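You operate a simulated robot arm through the tools that you are given. There is no shell and no other tool. Be economical: measure what you need, move in short steps, check, and stop when the job is done.

You are at the controls of a simulated two-armed robot. One attempt, no reset.

## Task
Take the grey lump on the plate on trough three and put it away on the top of the head table. Fetch the red cap from the plate on trough two and set it on the plate on trough three. Take the grey filter with the earliest date from the top of the trough rack and leave it in the inside of the issue tray. Pick up the grey bag with the earliest date from the shelf under the mix bench with one hand, pass it to the other hand and put it on the mix bench. Fetch the orange brush and set it on the plate on trough two. Put the red spool from the lower shelf of the check bench on the top of the check bench. Pull the pump door open. Any order will do. Set down upright: grey filter, grey bag, red spool.

Only the result counts: the job must be done as asked and must still hold three seconds after the hand-in. Knocking over, shifting, dropping, spilling or breaking anything else fails it. A push-on lid holds only when it is set on centred and level and pressed home; a screw cap is set on level and turned clockwise until tight.

## Robot
Two 7-joint arms with two-finger grippers on one trunk, on a base that drives. Base frame: it is fixed to the floor where the robot stands at the start and does not move with it; the origin is under the middle of the robot, x ahead of it, y to its left, z up. Units: m, rad, N and s.
The left shoulder is at the start at [0.024, 0.21, 1.106], the right one opposite. With the tool pointing down near the work surface each hand reaches from about 0.1 to 0.34 m from the robot's upright axis, wherever it stands, measured 20 degrees to its own side. Places, roughly: grey bag [-2, 4.75, 0.25]; grey filter [-2, 0.75, 0.75]; grey lump (8x7x3 cm) [0.5, 0, 0.9]; inside of the issue tray (24x22 cm) [-2.04, 2.78, 0.86]; mix bench (147x25 cm) [-1.98, 5.16, 0.8]; orange brush (5x9x7 cm) [-2, 5.2, 0.8]; plate on trough three (43x25 cm) [0.5, 0.08, 0.9]; plate on trough two (43x25 cm) [0.5, 1.8, 0.9]; pump door [0.4, -3.4, 0.2]; red cap (3x3x4 cm) [0.5, 1.6, 0.9]; red spool (10x10x13 cm) [-2, -3.6, 0.5]; top of the check bench [-2.1, -3.2, 0.9]; top of the head table (30x15 cm) [0.28, 4.1, 0.72]. Payload 2.2 kg a hand.
The TCP of each hand is the grasp point between the finger pads, 0.019 m short of the fingertips. In the tool frame z runs along the fingers and y along their closing line. Largest opening 0.116 m; the body of the gripper starts 0.07 m behind the TCP.
Orientation is that of the tool frame in the base frame, as a unit quaternion [x, y, z, w]. With the fingers straight down and closing along the base's y, the tool's x points along the base's -x, its y along +y and its z along -z.

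## Interface
- The arms move only by the tool servo_tool. It takes "left_increments", "right_increments" or both (then of equal length, played together; a hand with none holds still); each is one flat list of numbers, 7 for each row, row after row: the shift along the tool's x, y, z in m, then the turn, a rotation vector about the tool's x, y, z in rad, then the finger opening in m, from 0 to 0.116. In form: [x, y, z, rx, ry, rz, jaw, x, y, z, rx, ry, rz, jaw, ...]. A call has 1 to 12 rows; each row is the pose to reach, as a shift and turn from the pose commanded when the call began, along the tool's axes at that moment. A row lasts 0.2 s, in which the tool goes at most 0.05 m and 0.15 rad; a call with a longer step from one row to the next is refused whole, and so is a gripper value outside its range. A pose out of reach is approached as far as the arm can. The call stops where the force on the tool passes 40 N (or 10 N more than at its start, if that is more) or the arm is blocked; 0.2 s more then pass. Each finger halts on what it meets, pressing with about 43 N; the grip force reading is that of the motor and also rises with nothing between the fingers. The clock runs only during rows and for 0.2 s after the last one: add rows that repeat a pose to give the fingers time. The reply holds the time, the measured pose of the TCP, the force on the tool along the base axes, the opening and the grip force, in the units named above and with some noise, with the torque about the TCP (base axes, N m) and any sound that the robot's microphone picked up.
- Cameras (640 x 400 px; columns grow to the right, rows downward): "scene" is now at [0.1285, 0.0085, 1.2934]; the picture's right is [0.05, -1.00, -0.00], its down [-0.43, -0.02, -0.90] and it looks along [0.90, 0.05, -0.44] (base axes); focal length 228 px, centre (320, 200). "left" rides on the left gripper at [0.069, 0.015, -0.097] in its tool frame; the picture's right is [-0.22, 0.98, 0.00], its down [-0.76, -0.17, -0.63] and it looks along [-0.62, -0.14, 0.77] (tool axes); focal length 251 px, centre (320, 200). "right" rides on the right gripper at [0.069, -0.015, -0.097] in its tool frame; the picture's right is [0.21, 0.98, 0.00], its down [-0.76, 0.17, -0.63] and it looks along [-0.62, 0.14, 0.77] (tool axes); focal length 251 px, centre (320, 200).
- snapshot(camera): a new picture of that camera. It takes no simulated time.
- move_column(by): slides the trunk up (or, below 0, down) by that many m; the arms and the scene camera ride with it, the base frame stays. It gives what a move gives, with no picture.
- steer(legs): drives the robot by 1 to 6 legs, each [ahead, left, turn to the left] in m, m and rad, along the robot's own axes; the way and the turn of a leg run together, so that a leg with both is an arc; at most 1.5 m and 3.142 rad a leg. The arms and the cameras ride along, it lands a little off, and it stops where it bumps. It gives what a move gives.
- pan_tilt(pan, tilt): turns the head with the scene camera to pan (to the left, within 1.396 rad either way) and tilt (down, from -0.506 to 1.204), counted from straight ahead of the robot. It gives what a move gives.
- probe_pixels(camera, pixels): for up to 12 pixels [column, row] of the newest picture of that camera ("zoom" is the newest enlarged one), the place [x, y, z] in the base frame of the surface seen there, good to about 0.002 m, but the place of the scene camera against the robot may be out by one fixed shift of up to 0.012 m in any direction. It takes no simulated time.
- zoom(camera, box): a new picture of the part [left, top, right, bottom] of that camera's present view, enlarged. It takes no simulated time.
- finish_job(): hands the job in; it is judged then, once.

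Keep the steps short. Do not move on a guess: measure, check each grasp and each placing, and mend mistakes. In all there are 138 turns and 164 pictures (those below and enlarged ones count). Leave the grippers open and the arms clear of the work at the hand-in unless told otherwise, and finish with a single line.

The tools are called after "Emit:" as name(argument=value, ...) on one line, values as JSON. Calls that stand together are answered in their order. servo_tool: Moves the arms, as the interface text tells. Its arguments: {"type":"object","properties":{"left_increments":{"type":"array","items":{"type":"number"}},"right_increments":{"type":"array","items":{"type":"number"}}},"required":[]} The other tools are called the same way: move_column (by) slides the trunk up or down; steer (legs) drives the base; pan_tilt (pan, tilt) turns the head that bears the scene camera; snapshot (camera) takes a picture; probe_pixels (camera, pixels) gives the place of the surface under pixels of a picture; zoom (camera, box) takes an enlarged picture of a part of a camera's view; finish_job () hands the job in.

At the start:

```text
clock: 0.0
left_tcp_pos: [0.5505, 0.2474, 1.121]
left_tool_rot: [0.0, 1.0, 0.003, -0.001]
left_force: [0.4, -1.2, 0.4]
left_moment: [0.06, 0.0, -0.01]
left_opening: 0.1161
left_gripper_force: 0.1
right_tcp_pos: [0.4346, -0.1968, 1.2159]
right_tool_rot: [0.0, 1.0, 0.001, 0.0]
right_force: [0.5, -0.5, -0.1]
right_moment: [0.05, 0.03, 0.01]
right_opening: 0.1161
right_gripper_force: 0.1
trunk travel left (down, up): [-0.25, 0.24]
robot x, y, heading: [0.0017, 0.0007, -0.003]
head pan, tilt: [0.052, 0.447]
```

scene: 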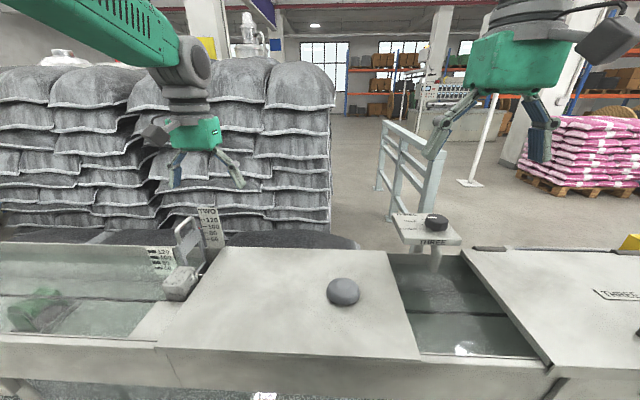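
right: 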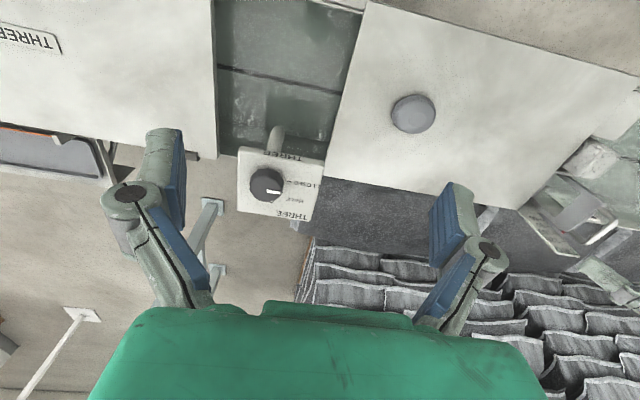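
left: 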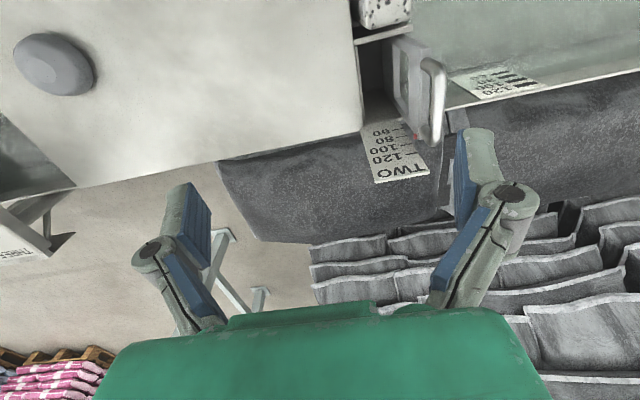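

I see the grey lump at about scene pixel (343,292). I'll measure it and the plate around it.

Emit:
probe_pixels(camera="scene", pixels=[[343, 285], [343, 300], [330, 292], [357, 292], [250, 300], [380, 330], [220, 260], [375, 262], [165, 345], [400, 350], [343, 270], [320, 385]])

Emit:
probe_pixels(camera="right", pixels=[[413, 114], [398, 114], [430, 112], [413, 97], [413, 130], [480, 100]])

```text
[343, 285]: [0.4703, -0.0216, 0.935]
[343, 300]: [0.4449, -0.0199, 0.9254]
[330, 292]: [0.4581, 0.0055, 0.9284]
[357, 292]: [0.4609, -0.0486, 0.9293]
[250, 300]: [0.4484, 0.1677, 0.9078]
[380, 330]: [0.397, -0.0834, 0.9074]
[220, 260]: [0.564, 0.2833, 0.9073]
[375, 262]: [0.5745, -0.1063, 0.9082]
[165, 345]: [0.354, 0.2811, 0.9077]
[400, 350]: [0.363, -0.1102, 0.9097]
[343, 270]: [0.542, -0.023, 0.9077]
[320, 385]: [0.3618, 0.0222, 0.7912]
```

```text
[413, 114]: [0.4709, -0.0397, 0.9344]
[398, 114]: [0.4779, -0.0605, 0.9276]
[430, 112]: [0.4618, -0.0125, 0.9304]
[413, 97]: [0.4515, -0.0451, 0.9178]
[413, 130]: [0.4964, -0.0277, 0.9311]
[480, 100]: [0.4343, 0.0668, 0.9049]
```

The right camera puts the lump's middle near (0.477, -0.035), its top at 0.935 and the plate at 0.905. I'll bring the right hand above it, open.

Emit:
servo_tool(right_increments=[-0.007, 0.027, 0.036, 0, 0, 0, 0.116, -0.014, 0.054, 0.072, 0, 0, 0, 0.116, -0.021, 0.081, 0.108, 0, 0, 0, 0.116, -0.028, 0.108, 0.144, 0, 0, 0, 0.116, -0.035, 0.135, 0.18, 0, 0, 0, 0.116, -0.042, 0.162, 0.215, 0, 0, 0, 0.116, -0.042, 0.162, 0.215, 0, 0, 0, 0.116])

Emit:
snapshot(camera="right")

```text
clock: 1.6
left_tcp_pos: [0.5476, 0.2533, 1.1237]
left_tool_rot: [0.0, 1.0, -0.001, 0.001]
left_force: [-0.3, -0.6, -0.2]
left_moment: [0.02, 0.02, -0.03]
left_opening: 0.116
left_gripper_force: 0.0
right_tcp_pos: [0.4733, -0.0288, 1.0034]
right_tool_rot: [0.001, 1.0, 0.0, 0.002]
right_force: [-1.1, 0.0, 0.2]
right_moment: [-0.02, -0.04, 0.02]
right_opening: 0.1161
right_gripper_force: 0.1
trunk travel left (down, up): [-0.25, 0.24]
robot x, y, heading: [0.0033, 0.0012, -0.001]
head pan, tilt: [0.052, 0.447]
```

```text
160 pictures are left
```

right: 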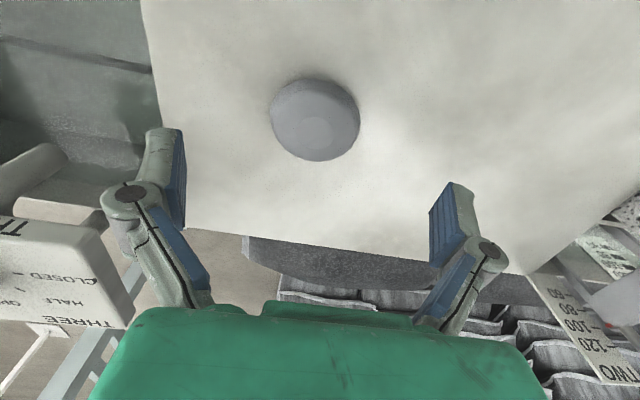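

It reached. Lump is now at (315,118); I'll measure it again from close by.

Emit:
probe_pixels(camera="right", pixels=[[315, 128], [274, 118], [357, 118], [315, 85], [315, 155], [345, 185]])

```text
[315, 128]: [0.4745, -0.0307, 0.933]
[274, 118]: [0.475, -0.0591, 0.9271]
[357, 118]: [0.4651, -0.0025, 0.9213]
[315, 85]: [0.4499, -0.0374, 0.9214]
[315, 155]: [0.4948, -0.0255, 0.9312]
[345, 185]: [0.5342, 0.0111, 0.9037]
```

Lump middle is about (0.472, -0.032), which is under the hand. I'll go straight down to about 0.926 and close.

Emit:
servo_tool(right_increments=[0, 0, 0.04, 0, 0, 0, 0.116, 0, 0, 0.075, 0, 0, 0, 0.116, 0, 0, 0.075, 0, 0, 0, 0.116, 0, 0, 0.075, 0, 0, 0, 0.06, 0, 0, 0.075, 0, 0, 0, 0.04, 0, 0, 0.075, 0, 0, 0, 0.04, 0, 0, 0.075, 0, 0, 0, 0.04])

Emit:
snapshot(camera="right")

```text
clock: 3.2
left_tcp_pos: [0.5467, 0.2547, 1.1238]
left_tool_rot: [0.0, 1.0, -0.002, 0.002]
left_force: [1.2, 0.4, -0.9]
left_moment: [0.01, 0.02, -0.02]
left_opening: 0.1159
left_gripper_force: 0.0
right_tcp_pos: [0.484, -0.0322, 0.9433]
right_tool_rot: [0.012, 1.0, 0.014, 0.011]
right_force: [1.4, 4.9, 24.8]
right_moment: [0.22, 0.01, -0.01]
right_opening: 0.0566
right_gripper_force: 42.9
trunk travel left (down, up): [-0.25, 0.24]
robot x, y, heading: [0.0005, -0.0031, 0.002]
head pan, tilt: [0.052, 0.447]
```

```text
159 pictures are left
```

right: 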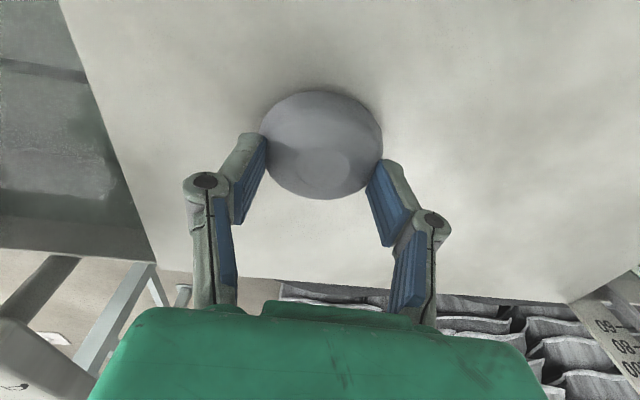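

The fingers closed high on the dome (z 0.943, 25 N upward): a poor grip. I'll open and see where the open hand really is.

Emit:
servo_tool(right_increments=[0, 0, 0, 0, 0, 0, 0.116, 0, 0, 0, 0, 0, 0, 0.116, 0, 0, 0, 0, 0, 0, 0.116, 0, 0, 0, 0, 0, 0, 0.116])

Emit:
snapshot(camera="right")

```text
clock: 4.2
left_tcp_pos: [0.5477, 0.254, 1.1223]
left_tool_rot: [0.0, 1.0, -0.001, 0.001]
left_force: [0.3, -0.5, 0.0]
left_moment: [0.03, 0.01, 0.02]
left_opening: 0.116
left_gripper_force: 0.0
right_tcp_pos: [0.4821, -0.0328, 0.9372]
right_tool_rot: [0.012, 1.0, 0.014, 0.004]
right_force: [0.5, 0.1, -0.5]
right_moment: [-0.01, -0.06, -0.03]
right_opening: 0.1159
right_gripper_force: 0.0
trunk travel left (down, up): [-0.25, 0.24]
robot x, y, heading: [0.0007, -0.0006, -0.002]
head pan, tilt: [0.052, 0.447]
```

```text
158 pictures are left
```

right: 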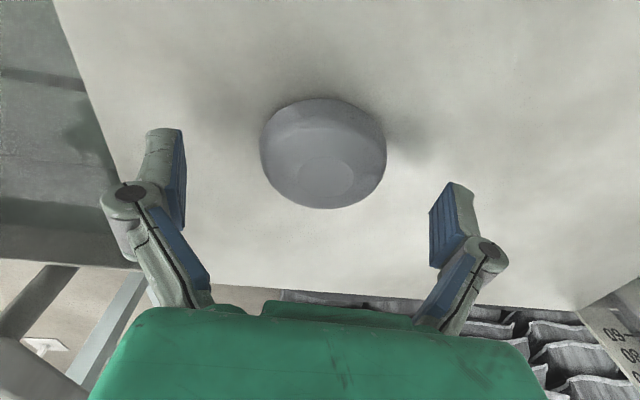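

Open and clear at z 0.937. I'll measure the lump once more.

Emit:
probe_pixels(camera="right", pixels=[[322, 175], [262, 150], [385, 150], [322, 103], [322, 206], [322, 250]])

```text
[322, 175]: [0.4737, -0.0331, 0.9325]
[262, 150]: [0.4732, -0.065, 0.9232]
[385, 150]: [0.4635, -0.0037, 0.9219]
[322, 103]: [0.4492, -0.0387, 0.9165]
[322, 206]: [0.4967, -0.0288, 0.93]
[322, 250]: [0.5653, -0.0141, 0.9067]
```

Lump centre is (0.471, -0.034). I'll shift 11 mm towards the robot, level the tool, go down 10 mm more and close.

Emit:
servo_tool(right_increments=[0.011, 0, 0.0, 0.028, 0.008, -0.024, 0.116, 0.011, 0, 0.01, 0.028, 0.008, -0.024, 0.116, 0.011, 0, 0.01, 0.028, 0.008, -0.024, 0.09, 0.011, 0, 0.01, 0.028, 0.008, -0.024, 0.06, 0.011, 0, 0.01, 0.028, 0.008, -0.024, 0.05, 0.011, 0, 0.01, 0.028, 0.008, -0.024, 0.05])

Emit:
snapshot(camera="right")

```text
clock: 5.6
left_tcp_pos: [0.5476, 0.2528, 1.1228]
left_tool_rot: [0.0, 1.0, -0.001, 0.001]
left_force: [-0.3, 0.8, 0.5]
left_moment: [-0.03, 0.03, -0.01]
left_opening: 0.116
left_gripper_force: 0.0
right_tcp_pos: [0.4733, -0.036, 0.9315]
right_tool_rot: [0.008, 1.0, 0.012, -0.003]
right_force: [-0.6, -0.9, 0.3]
right_moment: [0.03, -0.01, -0.02]
right_opening: 0.0665
right_gripper_force: 43.4
trunk travel left (down, up): [-0.25, 0.24]
robot x, y, heading: [-0.0009, -0.0017, -0.001]
head pan, tilt: [0.052, 0.447]
```

```text
157 pictures are left
```

right: 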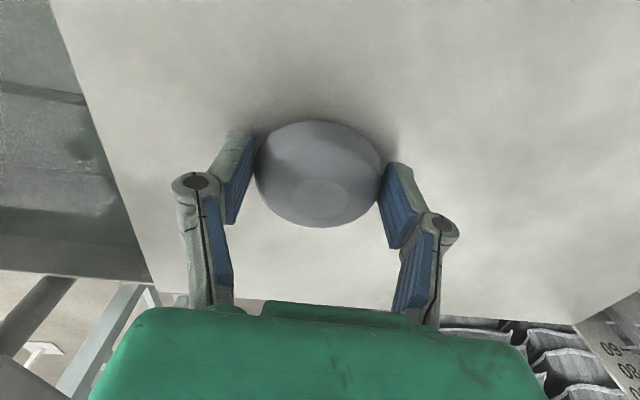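

Firm grip at 0.0665 m, little net force. Lifting slowly 0.12 m.

Emit:
servo_tool(right_increments=[0, 0, -0.02, 0, 0, 0, 0.05, 0, 0, -0.05, 0, 0, 0, 0.05, 0, 0, -0.08, 0, 0, 0, 0.05, 0, 0, -0.12, 0, 0, 0, 0.05])

Emit:
snapshot(camera="right")

Emit:
pan_tilt(pan=1.2, tilt=0.3)

Emit:
snapshot(camera="scene")

```text
clock: 6.6
left_tcp_pos: [0.5469, 0.2526, 1.1226]
left_tool_rot: [0.0, 1.0, -0.001, 0.002]
left_force: [0.1, -0.1, 0.5]
left_moment: [-0.01, -0.02, -0.02]
left_opening: 0.1163
left_gripper_force: 0.0
right_tcp_pos: [0.4611, -0.0241, 1.0394]
right_tool_rot: [-0.012, 1.0, -0.016, -0.002]
right_force: [-0.3, -0.5, -1.2]
right_moment: [0.02, 0.03, 0.0]
right_opening: 0.0662
right_gripper_force: 43.1
trunk travel left (down, up): [-0.25, 0.24]
robot x, y, heading: [0.0009, 0.0009, -0.005]
head pan, tilt: [0.052, 0.447]
```

```text
156 pictures are left
```

right: 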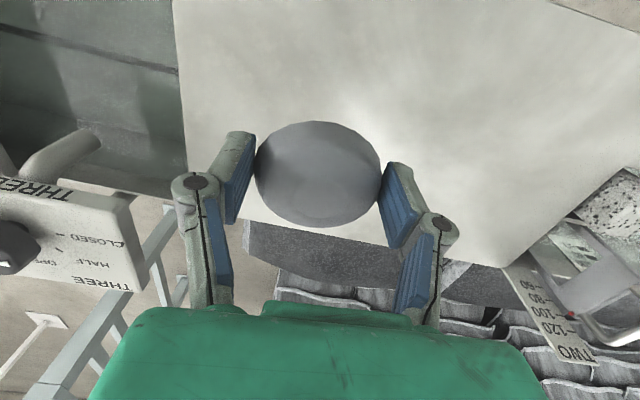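

```text
clock: 8.0
left_tcp_pos: [0.5472, 0.2538, 1.1225]
left_tool_rot: [0.0, 1.0, -0.001, 0.001]
left_force: [-0.1, -0.1, 0.2]
left_moment: [0.02, -0.01, -0.01]
left_opening: 0.1161
left_gripper_force: 0.1
right_tcp_pos: [0.4634, -0.0254, 1.0385]
right_tool_rot: [-0.012, 1.0, -0.015, -0.003]
right_force: [-0.1, -0.9, -0.6]
right_moment: [0.02, -0.03, 0.01]
right_opening: 0.0663
right_gripper_force: 42.7
trunk travel left (down, up): [-0.25, 0.24]
robot x, y, heading: [-0.0052, -0.0019, -0.001]
head pan, tilt: [1.201, 0.3]
```

```text
155 pictures are left
```

scene: 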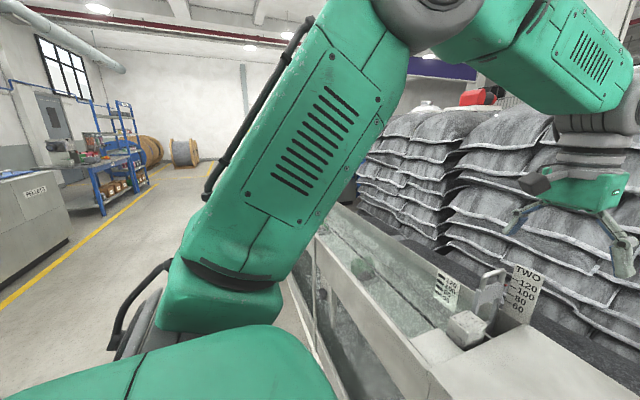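

The lump is lifted and held. I'll back off 0.35 m so the arms clear the trough, drive left 1.4 m to plate two, and look there.

Emit:
steer(legs=[[-0.35, 0, 0], [0, 1.4, 0]])

Emit:
pan_tilt(pan=0.1, tilt=0.4)

Emit:
snapshot(camera="scene")

```text
clock: 16.8
left_tcp_pos: [0.2362, 1.6348, 1.1227]
left_tool_rot: [0.017, 1.0, 0.0, 0.001]
left_force: [0.4, 0.7, -0.1]
left_moment: [0.02, 0.01, 0.0]
left_opening: 0.1162
left_gripper_force: 0.0
right_tcp_pos: [0.1406, 1.36, 1.038]
right_tool_rot: [0.006, 1.0, -0.013, -0.004]
right_force: [-0.1, 0.0, -0.3]
right_moment: [0.03, 0.03, -0.02]
right_opening: 0.0656
right_gripper_force: 43.3
trunk travel left (down, up): [-0.25, 0.24]
robot x, y, heading: [-0.3226, 1.4027, -0.035]
head pan, tilt: [1.201, 0.3]
```

```text
clock: 18.1
left_tcp_pos: [0.2332, 1.6349, 1.124]
left_tool_rot: [0.017, 1.0, 0.0, 0.002]
left_force: [0.2, 0.8, 0.2]
left_moment: [-0.02, -0.03, -0.04]
left_opening: 0.1162
left_gripper_force: 0.0
right_tcp_pos: [0.137, 1.3614, 1.0387]
right_tool_rot: [0.005, 1.0, -0.014, -0.002]
right_force: [0.0, 0.6, 0.0]
right_moment: [-0.01, -0.01, -0.02]
right_opening: 0.0654
right_gripper_force: 43.0
trunk travel left (down, up): [-0.25, 0.24]
robot x, y, heading: [-0.317, 1.404, -0.037]
head pan, tilt: [0.099, 0.4]
```

```text
154 pictures are left
```

scene: 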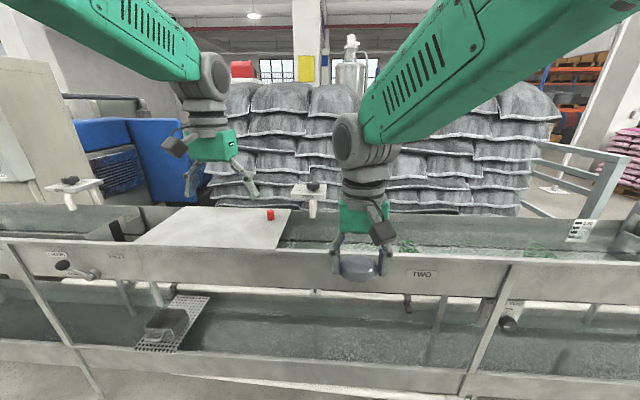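

The red cap shows at (270,214) on plate two. I'll measure it.

Emit:
probe_pixels(camera="scene", pixels=[[270, 215], [270, 211], [250, 225], [200, 230], [150, 243], [275, 245], [60, 258]])

Emit:
zoom(camera="scene", box=[220, 180, 340, 255])

```text
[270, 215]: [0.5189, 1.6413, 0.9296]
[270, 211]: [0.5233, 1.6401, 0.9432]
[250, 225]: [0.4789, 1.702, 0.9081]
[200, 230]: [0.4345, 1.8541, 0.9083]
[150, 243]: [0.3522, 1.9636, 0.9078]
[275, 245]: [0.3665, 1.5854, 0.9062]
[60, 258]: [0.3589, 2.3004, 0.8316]
```

```text
5.33 times, centred on (280, 218) of scene
```

zoom: 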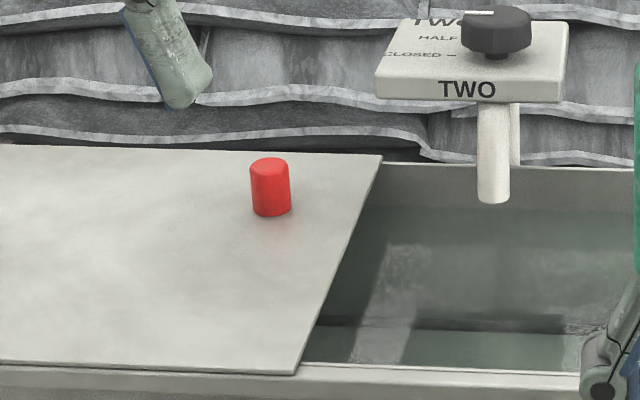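

The cap is near (0.53, 1.63). I'll straighten the heading and drive ahead 0.33 m.

Emit:
steer(legs=[[0, 0, 0.036], [0.33, 0, 0]])

Emit:
snapshot(camera="left")

```text
clock: 20.7
left_tcp_pos: [0.554, 1.6538, 1.1244]
left_tool_rot: [0.001, 1.0, 0.001, 0.001]
left_force: [0.0, -0.1, -0.1]
left_moment: [0.03, -0.01, -0.02]
left_opening: 0.1158
left_gripper_force: 0.1
right_tcp_pos: [0.4696, 1.3749, 1.0405]
right_tool_rot: [-0.012, 1.0, -0.013, -0.001]
right_force: [-0.2, -0.1, -0.7]
right_moment: [0.0, 0.01, -0.02]
right_opening: 0.065
right_gripper_force: 43.1
trunk travel left (down, up): [-0.25, 0.24]
robot x, y, heading: [0.0064, 1.4049, -0.001]
head pan, tilt: [0.099, 0.4]
```

```text
152 pictures are left
```

left: 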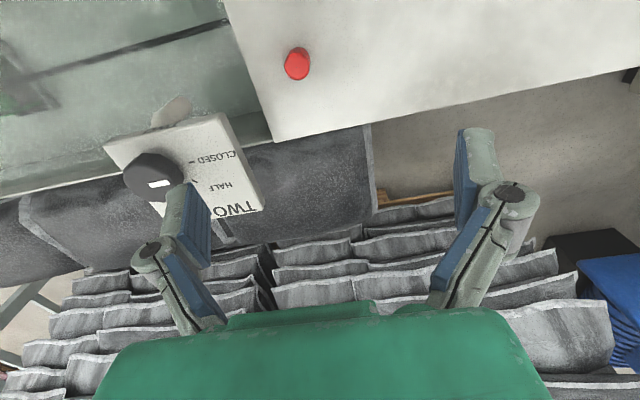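

Cap seen at (297,62); valve box near the left finger at (180,165). Measuring both.

Emit:
probe_pixels(camera="left", pixels=[[298, 58], [298, 72], [287, 64], [308, 64], [320, 90], [215, 150], [155, 170], [245, 205]])

```text
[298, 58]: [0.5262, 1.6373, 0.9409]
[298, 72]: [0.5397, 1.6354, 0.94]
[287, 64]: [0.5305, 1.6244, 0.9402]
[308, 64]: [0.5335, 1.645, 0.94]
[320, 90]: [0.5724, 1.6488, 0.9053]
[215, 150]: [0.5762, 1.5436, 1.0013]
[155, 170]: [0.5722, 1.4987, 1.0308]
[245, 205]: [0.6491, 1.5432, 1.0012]
```

Cap centre is (0.532, 1.635), top 0.940; the valve box tops out at 1.001 near y 1.545. I'll narrow the jaw to 0.06 and come down to z 1.02 over the cap.

Emit:
servo_tool(left_increments=[0.022, -0.019, 0.0, 0, 0, 0, 0.09, 0.022, -0.019, 0.035, 0, 0, 0, 0.06, 0.022, -0.019, 0.07, 0, 0, 0, 0.06, 0.022, -0.019, 0.104, 0, 0, 0, 0.06, 0.022, -0.019, 0.104, 0, 0, 0, 0.06])

Emit:
snapshot(camera="left")

```text
clock: 21.9
left_tcp_pos: [0.5303, 1.6341, 1.0209]
left_tool_rot: [0.001, 1.0, 0.001, 0.004]
left_force: [0.1, 0.3, 0.5]
left_moment: [-0.01, -0.03, 0.04]
left_opening: 0.0597
left_gripper_force: 0.0
right_tcp_pos: [0.4676, 1.3755, 1.0401]
right_tool_rot: [-0.012, 1.0, -0.012, -0.001]
right_force: [-0.4, 0.3, 0.8]
right_moment: [0.03, 0.02, -0.05]
right_opening: 0.0652
right_gripper_force: 42.8
trunk travel left (down, up): [-0.25, 0.24]
robot x, y, heading: [0.0105, 1.4017, -0.001]
head pan, tilt: [0.099, 0.4]
```

```text
151 pictures are left
```

left: 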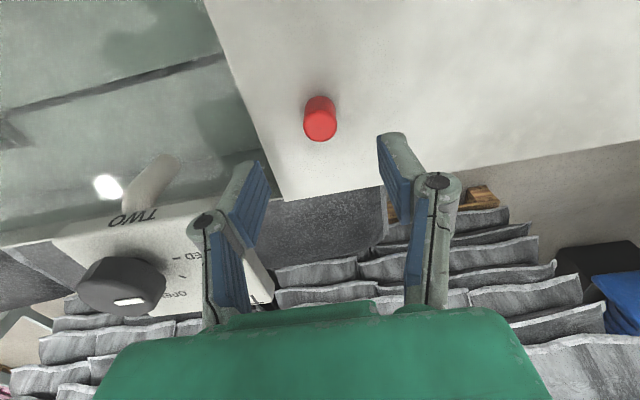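

Checking cap position and the nearest valve box corner near (205,205)-(270,290).

Emit:
probe_pixels(camera="left", pixels=[[320, 120], [308, 122], [333, 122], [320, 138], [195, 208], [268, 285], [235, 255], [185, 240], [160, 205]])

Emit:
zoom(camera="left", box=[120, 140, 320, 330])

```text
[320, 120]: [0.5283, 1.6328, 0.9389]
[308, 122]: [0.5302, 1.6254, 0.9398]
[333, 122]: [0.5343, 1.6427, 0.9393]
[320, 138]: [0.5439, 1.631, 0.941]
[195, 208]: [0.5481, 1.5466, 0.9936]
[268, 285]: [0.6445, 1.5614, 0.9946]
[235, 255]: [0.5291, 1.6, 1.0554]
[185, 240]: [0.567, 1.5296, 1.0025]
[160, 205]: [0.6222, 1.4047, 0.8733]
```

```text
2.11 times, centred on (220, 235) of left
```

zoom: 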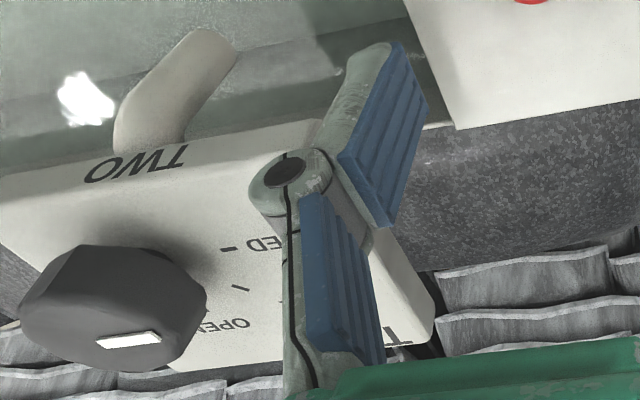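

There is about 1.5 cm clearance to the box. I'll go down 0.09 m with jaw at 0.05 and close on the cap.

Emit:
servo_tool(left_increments=[0, 0, 0.03, 0, 0, 0, 0.05, 0, 0, 0.06, 0, 0, 0, 0.05, 0, 0, 0.09, 0, 0, 0, 0.05, 0, 0, 0.09, 0, 0, 0, 0.05, 0, 0, 0.09, 0, 0, 0, 0.02, 0, 0, 0.09, 0, 0, 0, 0.015, 0, 0, 0.09, 0, 0, 0, 0.015])

Emit:
snapshot(camera="left")

```text
clock: 23.5
left_tcp_pos: [0.5307, 1.6334, 0.9322]
left_tool_rot: [0.001, 1.0, 0.001, 0.003]
left_force: [-0.7, 1.1, 0.5]
left_moment: [-0.02, -0.01, 0.01]
left_opening: 0.0247
left_gripper_force: 43.0
right_tcp_pos: [0.466, 1.3761, 1.0405]
right_tool_rot: [-0.012, 1.0, -0.014, -0.001]
right_force: [0.0, -0.5, -0.3]
right_moment: [0.0, 0.0, 0.02]
right_opening: 0.0649
right_gripper_force: 42.8
trunk travel left (down, up): [-0.25, 0.24]
robot x, y, heading: [0.0067, 1.4009, -0.001]
head pan, tilt: [0.099, 0.4]
```

```text
149 pictures are left
```

left: 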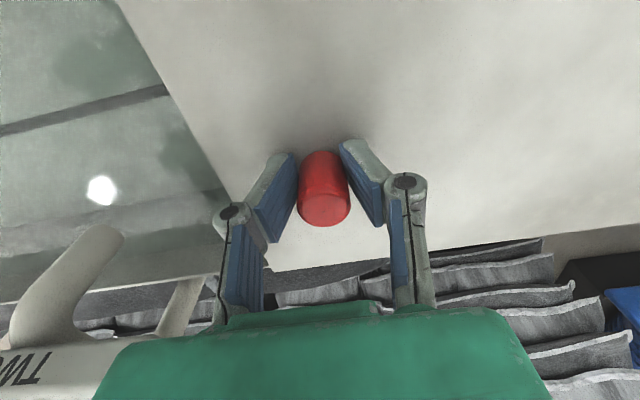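

Cap gripped (0.0247 m). Lifting 0.16 m, then back out and return right 1.5 m to trough three.

Emit:
servo_tool(left_increments=[0, 0, -0.03, 0, 0, 0, 0.015, 0, 0, -0.07, 0, 0, 0, 0.015, 0, 0, -0.115, 0, 0, 0, 0.015, 0, 0, -0.16, 0, 0, 0, 0.015, 0, 0, -0.16, 0, 0, 0, 0.015])

Emit:
steer(legs=[[-0.34, 0, 0], [0, -1.5, 0]])

Emit:
snapshot(camera="scene")

```text
clock: 24.7
left_tcp_pos: [0.5302, 1.6345, 1.0913]
left_tool_rot: [0.001, 1.0, 0.001, 0.003]
left_force: [0.0, -0.1, 0.4]
left_moment: [0.01, 0.0, -0.04]
left_opening: 0.0249
left_gripper_force: 42.9
right_tcp_pos: [0.4679, 1.3764, 1.0403]
right_tool_rot: [-0.012, 1.0, -0.013, -0.002]
right_force: [-0.4, -0.6, -0.4]
right_moment: [0.01, 0.04, -0.01]
right_opening: 0.065
right_gripper_force: 42.4
trunk travel left (down, up): [-0.25, 0.24]
robot x, y, heading: [0.0081, 1.399, -0.001]
head pan, tilt: [0.099, 0.4]
```

```text
clock: 34.1
left_tcp_pos: [0.1849, 0.1009, 1.0915]
left_tool_rot: [0.006, 1.0, 0.0, 0.003]
left_force: [0.0, -0.2, -0.5]
left_moment: [0.01, 0.01, -0.01]
left_opening: 0.0249
left_gripper_force: 43.6
right_tcp_pos: [0.1204, -0.1589, 1.0408]
right_tool_rot: [-0.008, 1.0, -0.014, -0.001]
right_force: [-0.3, 0.5, -1.1]
right_moment: [0.0, 0.0, -0.01]
right_opening: 0.0646
right_gripper_force: 43.2
trunk travel left (down, up): [-0.25, 0.24]
robot x, y, heading: [-0.3342, -0.1289, -0.013]
head pan, tilt: [0.099, 0.4]
```

```text
148 pictures are left
```

scene: 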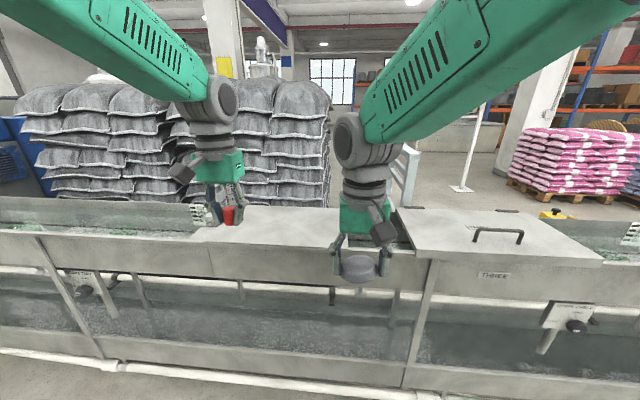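

Both objects are held. I'll straighten and drive ahead 0.28 m, then view from the left hand.

Emit:
steer(legs=[[0.28, 0, 0.013]])

Emit:
snapshot(camera="left")

```text
clock: 36.0
left_tcp_pos: [0.454, 0.107, 1.0921]
left_tool_rot: [-0.003, 1.0, 0.001, 0.004]
left_force: [0.4, -0.5, -0.1]
left_moment: [-0.01, -0.03, 0.01]
left_opening: 0.0248
left_gripper_force: 42.9
right_tcp_pos: [0.3942, -0.1524, 1.0427]
right_tool_rot: [-0.016, 1.0, -0.012, 0.0]
right_force: [0.0, -0.5, -0.9]
right_moment: [0.02, 0.0, -0.03]
right_opening: 0.0644
right_gripper_force: 43.0
trunk travel left (down, up): [-0.25, 0.24]
robot x, y, heading: [-0.0608, -0.1257, 0.003]
head pan, tilt: [0.099, 0.4]
```

```text
147 pictures are left
```

left: 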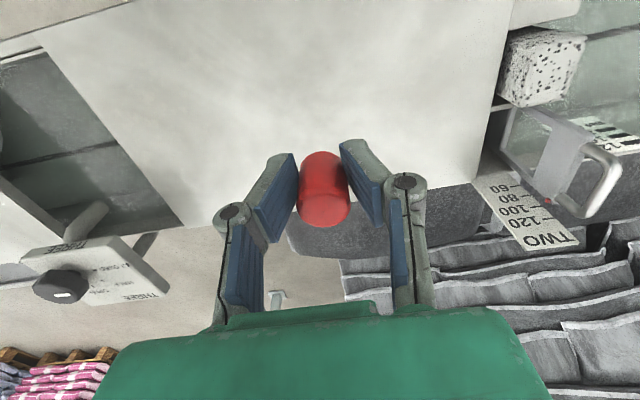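

The plate is free under the cap at (0.454, 0.107). Lowering 0.158 m and opening.

Emit:
servo_tool(left_increments=[0, 0, 0.045, 0, 0, 0, 0.015, 0, 0, 0.09, 0, 0, 0, 0.015, 0, 0, 0.13, 0, 0, 0, 0.015, 0, 0, 0.15, 0, 0, 0, 0.015, 0, 0, 0.158, 0, 0, 0, 0.015, 0, 0, 0.159, 0, 0, 0, 0.015, 0, 0, 0.159, 0, 0, 0, 0.015])

Emit:
snapshot(camera="left")

```text
clock: 37.6
left_tcp_pos: [0.4523, 0.1059, 0.9346]
left_tool_rot: [-0.003, 1.0, 0.001, 0.006]
left_force: [0.2, 0.3, 0.2]
left_moment: [-0.01, 0.0, -0.01]
left_opening: 0.0248
left_gripper_force: 42.4
right_tcp_pos: [0.39, -0.1514, 1.0432]
right_tool_rot: [-0.016, 1.0, -0.012, 0.002]
right_force: [0.3, 0.0, -0.4]
right_moment: [0.01, 0.02, 0.01]
right_opening: 0.0642
right_gripper_force: 43.4
trunk travel left (down, up): [-0.25, 0.24]
robot x, y, heading: [-0.0592, -0.1266, 0.003]
head pan, tilt: [0.099, 0.4]
```

```text
146 pictures are left
```

left: 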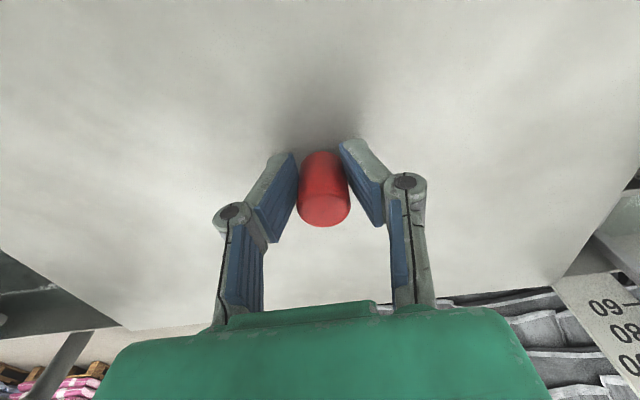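

Not yet touching (force ~0). Going down in 1 mm steps until contact.

Emit:
servo_tool(left_increments=[0, 0, 0.001, 0, 0, 0, 0.015, 0, 0, 0.002, 0, 0, 0, 0.015, 0, 0, 0.003, 0, 0, 0, 0.015, 0, 0, 0.004, 0, 0, 0, 0.015])

```text
clock: 38.6
left_tcp_pos: [0.4536, 0.1082, 0.9305]
left_tool_rot: [-0.004, 1.0, 0.001, 0.005]
left_force: [-0.1, 0.3, 0.4]
left_moment: [0.0, -0.02, 0.01]
left_opening: 0.0247
left_gripper_force: 42.5
right_tcp_pos: [0.3913, -0.1503, 1.0439]
right_tool_rot: [-0.015, 1.0, -0.013, 0.002]
right_force: [0.3, 0.8, -0.5]
right_moment: [0.0, 0.02, -0.02]
right_opening: 0.0643
right_gripper_force: 43.5
trunk travel left (down, up): [-0.25, 0.24]
robot x, y, heading: [-0.0588, -0.1306, 0.005]
head pan, tilt: [0.099, 0.4]
```

Emit:
servo_tool(left_increments=[0, 0, 0.001, 0, 0, 0, 0.015, 0, 0, 0.002, 0, 0, 0, 0.015, 0, 0, 0.003, 0, 0, 0, 0.015, 0, 0, 0.004, 0, 0, 0, 0.015])

Emit:
zoom(camera="left", box=[240, 80, 400, 240])

```text
clock: 39.6
left_tcp_pos: [0.4541, 0.108, 0.93]
left_tool_rot: [-0.003, 1.0, 0.002, 0.008]
left_force: [-0.5, 1.6, 15.5]
left_moment: [0.07, -0.01, 0.01]
left_opening: 0.0246
left_gripper_force: 43.0
right_tcp_pos: [0.3904, -0.1515, 1.0438]
right_tool_rot: [-0.016, 1.0, -0.012, 0.002]
right_force: [0.4, -0.3, -0.4]
right_moment: [-0.02, -0.03, 0.02]
right_opening: 0.0644
right_gripper_force: 42.8
trunk travel left (down, up): [-0.25, 0.24]
robot x, y, heading: [-0.0619, -0.1288, 0.01]
head pan, tilt: [0.099, 0.4]
```

```text
2.50 times, centred on (320, 160) of left
```

zoom: 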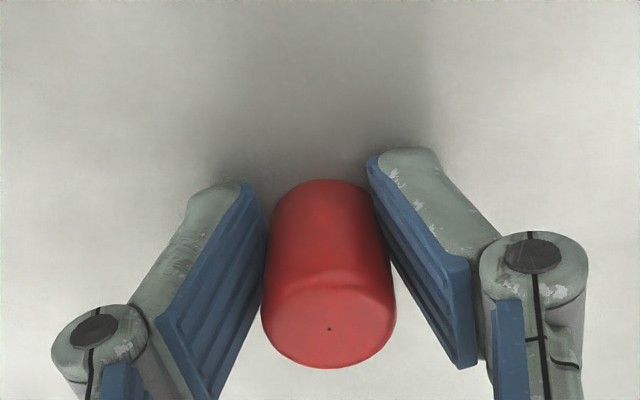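

Contact at 15 N. Open the jaw, then lift.

Emit:
servo_tool(left_increments=[0, 0, -0.002, 0, 0, 0, 0.03, 0, 0, -0.002, 0, 0, 0, 0.05, 0, 0, -0.002, 0, 0, 0, 0.06, 0, 0, -0.04, 0, 0, 0, 0.06, 0, 0, -0.08, 0, 0, 0, 0.06, 0, 0, -0.12, 0, 0, 0, 0.06, 0, 0, -0.16, 0, 0, 0, 0.06, 0, 0, -0.16, 0, 0, 0, 0.06])

Emit:
snapshot(camera="left")

```text
clock: 41.4
left_tcp_pos: [0.4518, 0.107, 1.0849]
left_tool_rot: [-0.003, 1.0, 0.002, 0.005]
left_force: [1.0, -0.8, -1.2]
left_moment: [-0.01, 0.01, 0.0]
left_opening: 0.06
left_gripper_force: 0.1
right_tcp_pos: [0.3906, -0.151, 1.0418]
right_tool_rot: [-0.015, 1.0, -0.013, 0.001]
right_force: [-0.1, -0.2, -0.7]
right_moment: [-0.04, 0.03, 0.01]
right_opening: 0.0646
right_gripper_force: 43.4
trunk travel left (down, up): [-0.25, 0.24]
robot x, y, heading: [-0.0623, -0.1283, 0.006]
head pan, tilt: [0.099, 0.4]
```

```text
144 pictures are left
```

left: 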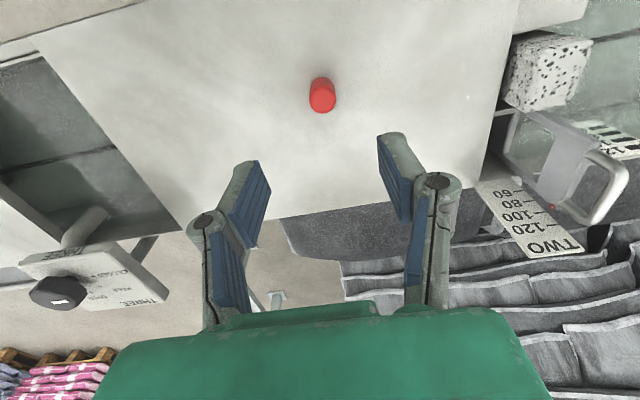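

The cap stands on plate three. Now back off and drive left toward the head table, stopping short to look.

Emit:
steer(legs=[[-0.4, 0, -0.006], [0, 1.5, 0], [0, 1.5, 0], [0, 0.4, 0]])

Emit:
pan_tilt(pan=0.6, tilt=0.5)

Emit:
snapshot(camera="scene")

```text
clock: 59.9
left_tcp_pos: [0.0665, 3.4601, 1.0841]
left_tool_rot: [0.0, 1.0, -0.002, 0.006]
left_force: [0.6, 0.9, 0.0]
left_moment: [-0.03, -0.02, -0.02]
left_opening: 0.0602
left_gripper_force: 0.2
right_tcp_pos: [0.0065, 3.2004, 1.0434]
right_tool_rot: [-0.011, 1.0, -0.015, 0.002]
right_force: [0.0, 0.8, 0.4]
right_moment: [-0.07, 0.02, -0.02]
right_opening: 0.0632
right_gripper_force: 42.6
trunk travel left (down, up): [-0.25, 0.24]
robot x, y, heading: [-0.4433, 3.2253, -0.003]
head pan, tilt: [0.099, 0.4]
```

```text
clock: 60.8
left_tcp_pos: [0.0648, 3.4593, 1.0852]
left_tool_rot: [0.0, 1.0, -0.001, 0.008]
left_force: [0.4, 1.0, 0.1]
left_moment: [-0.05, -0.02, 0.01]
left_opening: 0.0598
left_gripper_force: 0.1
right_tcp_pos: [0.004, 3.2014, 1.0442]
right_tool_rot: [-0.011, 1.0, -0.016, 0.003]
right_force: [0.7, -0.3, -1.1]
right_moment: [-0.08, 0.02, -0.01]
right_opening: 0.0634
right_gripper_force: 42.9
trunk travel left (down, up): [-0.25, 0.24]
robot x, y, heading: [-0.4455, 3.2261, -0.003]
head pan, tilt: [0.6, 0.499]
```

```text
143 pictures are left
```

scene: 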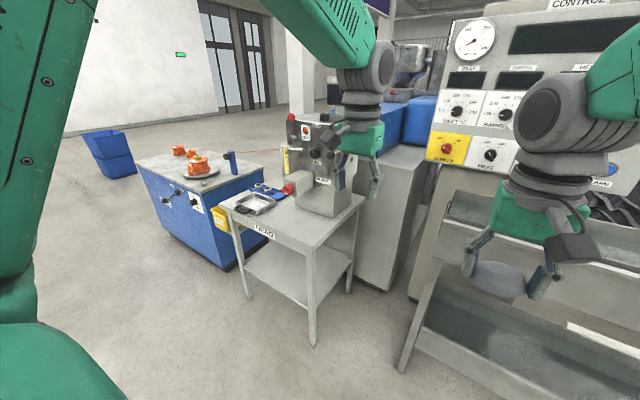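

I see the table labelled HEAD at about (290,230), with a machine and items on it. Zooming to find the free part.

Emit:
zoom(camera="scene", box=[200, 100, 400, 260])

Emit:
probe_pixels(camera="scene", pixels=[[290, 225], [315, 225], [317, 246], [225, 205], [362, 203], [270, 222], [340, 215], [300, 212], [255, 205], [320, 190], [290, 188]])

```text
2.50 times, centred on (300, 180) of scene
```

zoom: 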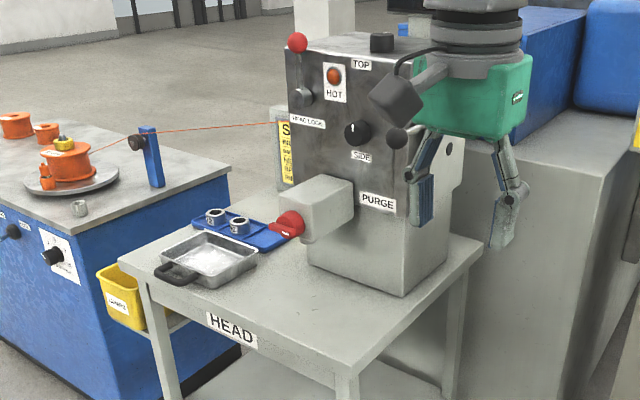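

```text
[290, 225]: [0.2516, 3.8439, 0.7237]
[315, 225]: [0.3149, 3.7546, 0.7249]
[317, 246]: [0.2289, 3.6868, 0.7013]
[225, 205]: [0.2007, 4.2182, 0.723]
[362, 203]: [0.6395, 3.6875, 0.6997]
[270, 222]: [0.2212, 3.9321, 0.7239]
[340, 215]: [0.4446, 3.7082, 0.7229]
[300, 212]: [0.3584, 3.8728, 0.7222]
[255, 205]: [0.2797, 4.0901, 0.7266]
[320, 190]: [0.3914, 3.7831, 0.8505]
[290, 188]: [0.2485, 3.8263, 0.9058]
```

Measuring the pan edges, wire and machine faces before I drive close.

Emit:
probe_pixels(camera="zoom", pixels=[[210, 288], [157, 268], [258, 262], [250, 245], [120, 268], [345, 380], [405, 296], [310, 265], [152, 160], [287, 120], [300, 290], [290, 222]])

```text
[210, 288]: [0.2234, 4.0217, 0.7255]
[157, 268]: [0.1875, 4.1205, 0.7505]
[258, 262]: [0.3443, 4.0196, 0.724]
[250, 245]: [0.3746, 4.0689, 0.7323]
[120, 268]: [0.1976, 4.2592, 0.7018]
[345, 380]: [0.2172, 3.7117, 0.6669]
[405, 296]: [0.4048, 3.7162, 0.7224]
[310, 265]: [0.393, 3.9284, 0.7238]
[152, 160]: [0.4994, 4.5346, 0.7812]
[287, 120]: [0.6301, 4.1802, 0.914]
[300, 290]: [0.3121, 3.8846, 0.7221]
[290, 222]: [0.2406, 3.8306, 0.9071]
```

Free table lies at y<4.02 beside the pan, and the purge nozzle overhangs near y 3.83. I'll turn the right wrist 90° so the fingers close along x, and tuck the left hand back.

Emit:
servo_tool(left_increments=[0.018, 0, -0.008, 0, 0, 0, 0.06, 0.036, 0, -0.016, 0, 0, 0, 0.06, 0.054, 0, -0.024, 0, 0, 0, 0.06, 0.072, 0, -0.032, 0, 0, 0, 0.06, 0.09, 0, -0.04, 0, 0, 0, 0.06, 0.108, 0, -0.048, 0, 0, 0, 0.06, 0.126, 0, -0.056, 0, 0, 0, 0.06, 0.144, 0, -0.064, 0, 0, 0, 0.06, 0.162, 0, -0.072, 0, 0, 0, 0.06, 0.18, 0, -0.08, 0, 0, 0, 0.06, 0.2, 0, -0.09, 0, 0, 0, 0.06, 0.2, 0, -0.09, 0, 0, 0, 0.06], right_increments=[0, 0, 0, 0, 0, 0.131, 0.05, 0, 0, 0, 0, 0, 0.262, 0.05, 0, 0, 0, 0, 0, 0.393, 0.05, 0, 0, 0, 0, 0, 0.524, 0.05, 0, 0, 0, 0, 0, 0.655, 0.05, 0, 0, 0, 0, 0, 0.786, 0.05, 0, 0, 0, 0, 0, 0.917, 0.05, 0, 0, 0, 0, 0, 1.048, 0.05, 0, 0, 0, 0, 0, 1.179, 0.05, 0, 0, 0, 0, 0, 1.31, 0.05, 0, 0, 0, 0, 0, 1.441, 0.05, 0, 0, 0, 0, 0, 1.571, 0.05])

Emit:
steer(legs=[[0, 0.76, 0.003]])

Emit:
snapshot(camera="right")

Emit:
snapshot(camera="scene")

```text
clock: 63.4
left_tcp_pos: [-0.1387, 3.4552, 1.1719]
left_tool_rot: [0.001, 1.0, 0.001, 0.007]
left_force: [0.2, -0.4, -0.4]
left_moment: [0.02, -0.05, 0.0]
left_opening: 0.0601
left_gripper_force: 0.1
right_tcp_pos: [0.005, 3.1934, 1.0522]
right_tool_rot: [0.704, 0.711, 0.003, 0.001]
right_force: [-0.6, 0.0, -0.1]
right_moment: [0.04, -0.03, 0.03]
right_opening: 0.0631
right_gripper_force: 43.0
trunk travel left (down, up): [-0.25, 0.24]
robot x, y, heading: [-0.4492, 3.2268, -0.002]
head pan, tilt: [0.6, 0.499]
```

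```text
clock: 67.5
left_tcp_pos: [-0.1482, 4.2107, 1.1721]
left_tool_rot: [-0.009, 1.0, 0.002, 0.007]
left_force: [-0.8, -0.1, -0.3]
left_moment: [-0.01, 0.01, 0.0]
left_opening: 0.06
left_gripper_force: 0.1
right_tcp_pos: [0.0012, 3.9507, 1.0535]
right_tool_rot: [0.698, 0.716, 0.006, 0.0]
right_force: [0.1, -0.5, -0.8]
right_moment: [0.01, 0.01, 0.0]
right_opening: 0.0633
right_gripper_force: 43.4
trunk travel left (down, up): [-0.25, 0.24]
robot x, y, heading: [-0.4524, 3.9757, 0.018]
head pan, tilt: [0.6, 0.499]
```

```text
141 pictures are left
```

right: 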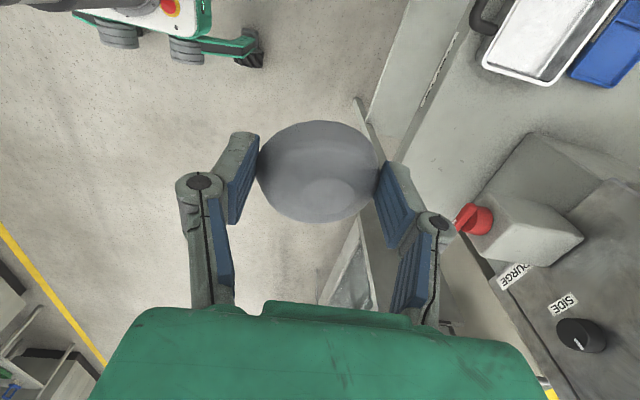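

```text
140 pictures are left
```

scene: 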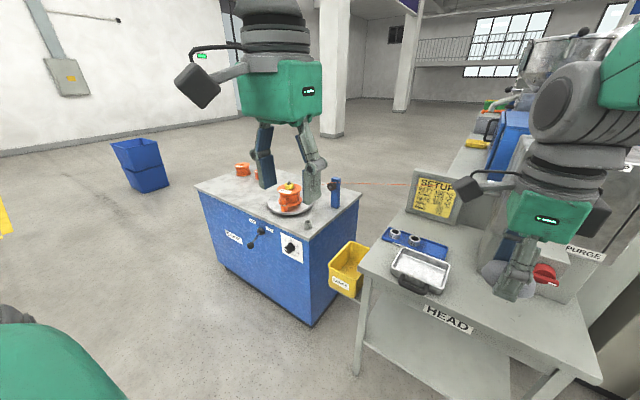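

Good view from the right hand: pan edge at (545,85), red purge tip at (475,218). Measuring.

Emit:
probe_pixels(camera="right", pixels=[[547, 88], [483, 66], [400, 160], [460, 40], [475, 215], [462, 230], [550, 235], [515, 170], [605, 205], [490, 120], [590, 120]])

```text
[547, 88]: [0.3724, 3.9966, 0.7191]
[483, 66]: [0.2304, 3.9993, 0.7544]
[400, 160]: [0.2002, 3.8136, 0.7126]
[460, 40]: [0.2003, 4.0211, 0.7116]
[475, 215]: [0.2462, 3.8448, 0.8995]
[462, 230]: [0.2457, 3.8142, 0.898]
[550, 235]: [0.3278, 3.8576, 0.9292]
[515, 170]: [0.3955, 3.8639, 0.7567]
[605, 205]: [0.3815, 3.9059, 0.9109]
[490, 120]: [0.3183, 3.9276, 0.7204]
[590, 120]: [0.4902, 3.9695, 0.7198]
```

Zooming the right view to understand the nozzle shape.

Emit:
zoom(camera="right", box=[400, 20, 640, 340])

```text
1.25 times, centred on (520, 180) of right
```

zoom: 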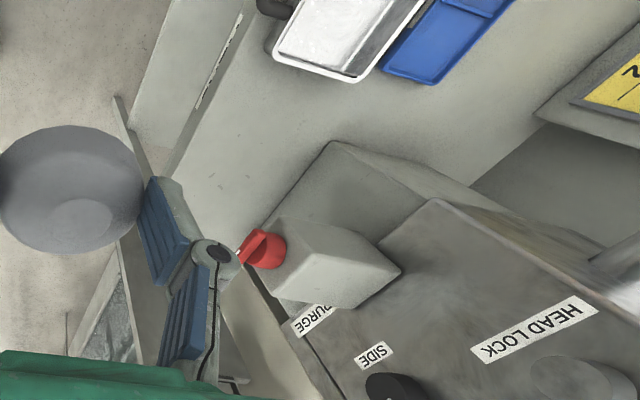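

Nozzle spans about y 3.79-3.87. I'll aim for lump centre (0.265, 3.955): straighten and drive ahead 0.262 m, then check.

Emit:
steer(legs=[[0, 0.012, -0.018], [0.262, 0, 0]])

Emit:
move_column(by=-0.12)

Emit:
snapshot(camera="right")

```text
clock: 69.7
left_tcp_pos: [0.1196, 4.2256, 1.1719]
left_tool_rot: [0.003, 1.0, -0.003, 0.008]
left_force: [0.7, 0.7, -0.1]
left_moment: [-0.04, -0.01, -0.01]
left_opening: 0.0601
left_gripper_force: 0.1
right_tcp_pos: [0.2618, 3.9618, 1.0557]
right_tool_rot: [0.704, 0.71, 0.006, 0.003]
right_force: [-0.2, 0.6, -0.4]
right_moment: [0.01, 0.06, -0.02]
right_opening: 0.0632
right_gripper_force: 43.2
trunk travel left (down, up): [-0.25, 0.24]
robot x, y, heading: [-0.187, 3.9891, -0.007]
head pan, tilt: [0.6, 0.499]
```

```text
clock: 71.2
left_tcp_pos: [0.1183, 4.2201, 1.0539]
left_tool_rot: [0.002, 1.0, 0.0, 0.008]
left_force: [-0.8, 0.7, -0.6]
left_moment: [0.02, -0.01, 0.03]
left_opening: 0.06
left_gripper_force: 0.0
right_tcp_pos: [0.2615, 3.9579, 0.9377]
right_tool_rot: [0.704, 0.71, 0.008, 0.002]
right_force: [-0.1, -0.7, 0.0]
right_moment: [-0.02, 0.02, 0.0]
right_opening: 0.063
right_gripper_force: 42.8
trunk travel left (down, up): [-0.13, 0.36]
robot x, y, heading: [-0.1897, 3.9899, -0.005]
head pan, tilt: [0.6, 0.499]
```

```text
138 pictures are left
```

right: 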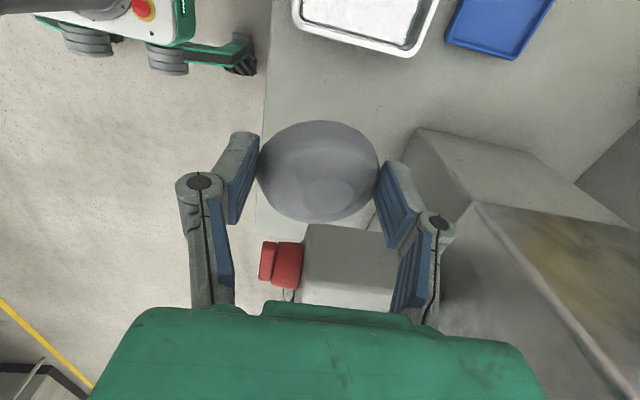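

Alignment good. Lower trunk 0.12 more, then lower the hand to just above the table.

Emit:
move_column(by=-0.12)

Emit:
servo_tool(right_increments=[0, 0.005, 0.02, 0, 0, 0, 0.05, 0, 0.01, 0.04, 0, 0, 0, 0.05, 0, 0.01, 0.058, 0, 0, 0, 0.05, 0, 0.01, 0.063, 0, 0, 0, 0.05])

Emit:
snapshot(camera="right")

```text
clock: 72.7
left_tcp_pos: [0.1174, 4.2169, 0.9354]
left_tool_rot: [0.003, 1.0, 0.0, 0.009]
left_force: [0.7, 0.2, 0.2]
left_moment: [0.0, 0.0, 0.02]
left_opening: 0.0599
left_gripper_force: 0.1
right_tcp_pos: [0.2597, 3.954, 0.8153]
right_tool_rot: [0.705, 0.71, 0.008, 0.001]
right_force: [-0.2, 0.2, -0.9]
right_moment: [-0.02, -0.01, -0.02]
right_opening: 0.0629
right_gripper_force: 42.8
trunk travel left (down, up): [-0.01, 0.48]
robot x, y, heading: [-0.1879, 3.9884, -0.004]
head pan, tilt: [0.6, 0.499]
```

```text
clock: 73.7
left_tcp_pos: [0.1163, 4.2166, 0.9333]
left_tool_rot: [0.002, 1.0, 0.0, 0.008]
left_force: [0.0, -0.1, 0.1]
left_moment: [-0.02, 0.01, 0.02]
left_opening: 0.06
left_gripper_force: 0.1
right_tcp_pos: [0.2759, 3.954, 0.7733]
right_tool_rot: [0.709, 0.705, 0.032, -0.004]
right_force: [-0.7, 0.2, -1.6]
right_moment: [-0.01, 0.0, -0.01]
right_opening: 0.0629
right_gripper_force: 43.0
trunk travel left (down, up): [-0.01, 0.48]
robot x, y, heading: [-0.191, 3.9855, -0.0]
head pan, tilt: [0.6, 0.499]
```

```text
137 pictures are left
```

right: 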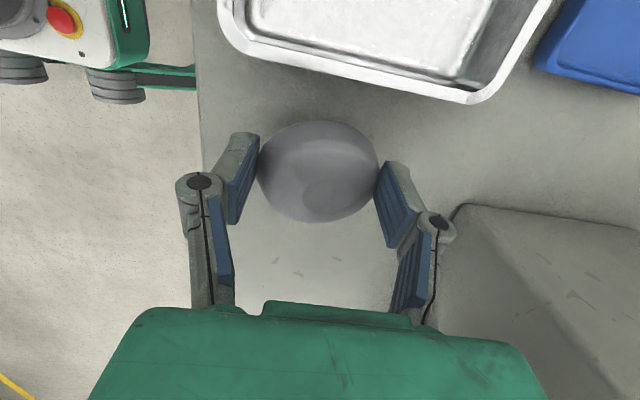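

It sits at z 0.773 rather than 0.752, slightly tilted. I'll hold and go on down in small steps to see whether it follows.

Emit:
servo_tool(right_increments=[0, 0, 0.005, 0, 0, 0, 0.05, 0, 0, 0.01, 0, 0, 0, 0.05, 0, 0, 0.01, 0, 0, 0, 0.05])

```text
clock: 74.5
left_tcp_pos: [0.1174, 4.2159, 0.9348]
left_tool_rot: [0.003, 1.0, 0.0, 0.008]
left_force: [0.4, -0.1, -0.8]
left_moment: [0.01, -0.04, 0.0]
left_opening: 0.06
left_gripper_force: 0.1
right_tcp_pos: [0.2778, 3.9536, 0.7631]
right_tool_rot: [0.71, 0.704, 0.032, -0.005]
right_force: [0.3, 0.1, -1.6]
right_moment: [0.03, 0.01, 0.01]
right_opening: 0.0628
right_gripper_force: 42.7
trunk travel left (down, up): [-0.01, 0.48]
robot x, y, heading: [-0.1884, 3.988, -0.005]
head pan, tilt: [0.6, 0.499]
```

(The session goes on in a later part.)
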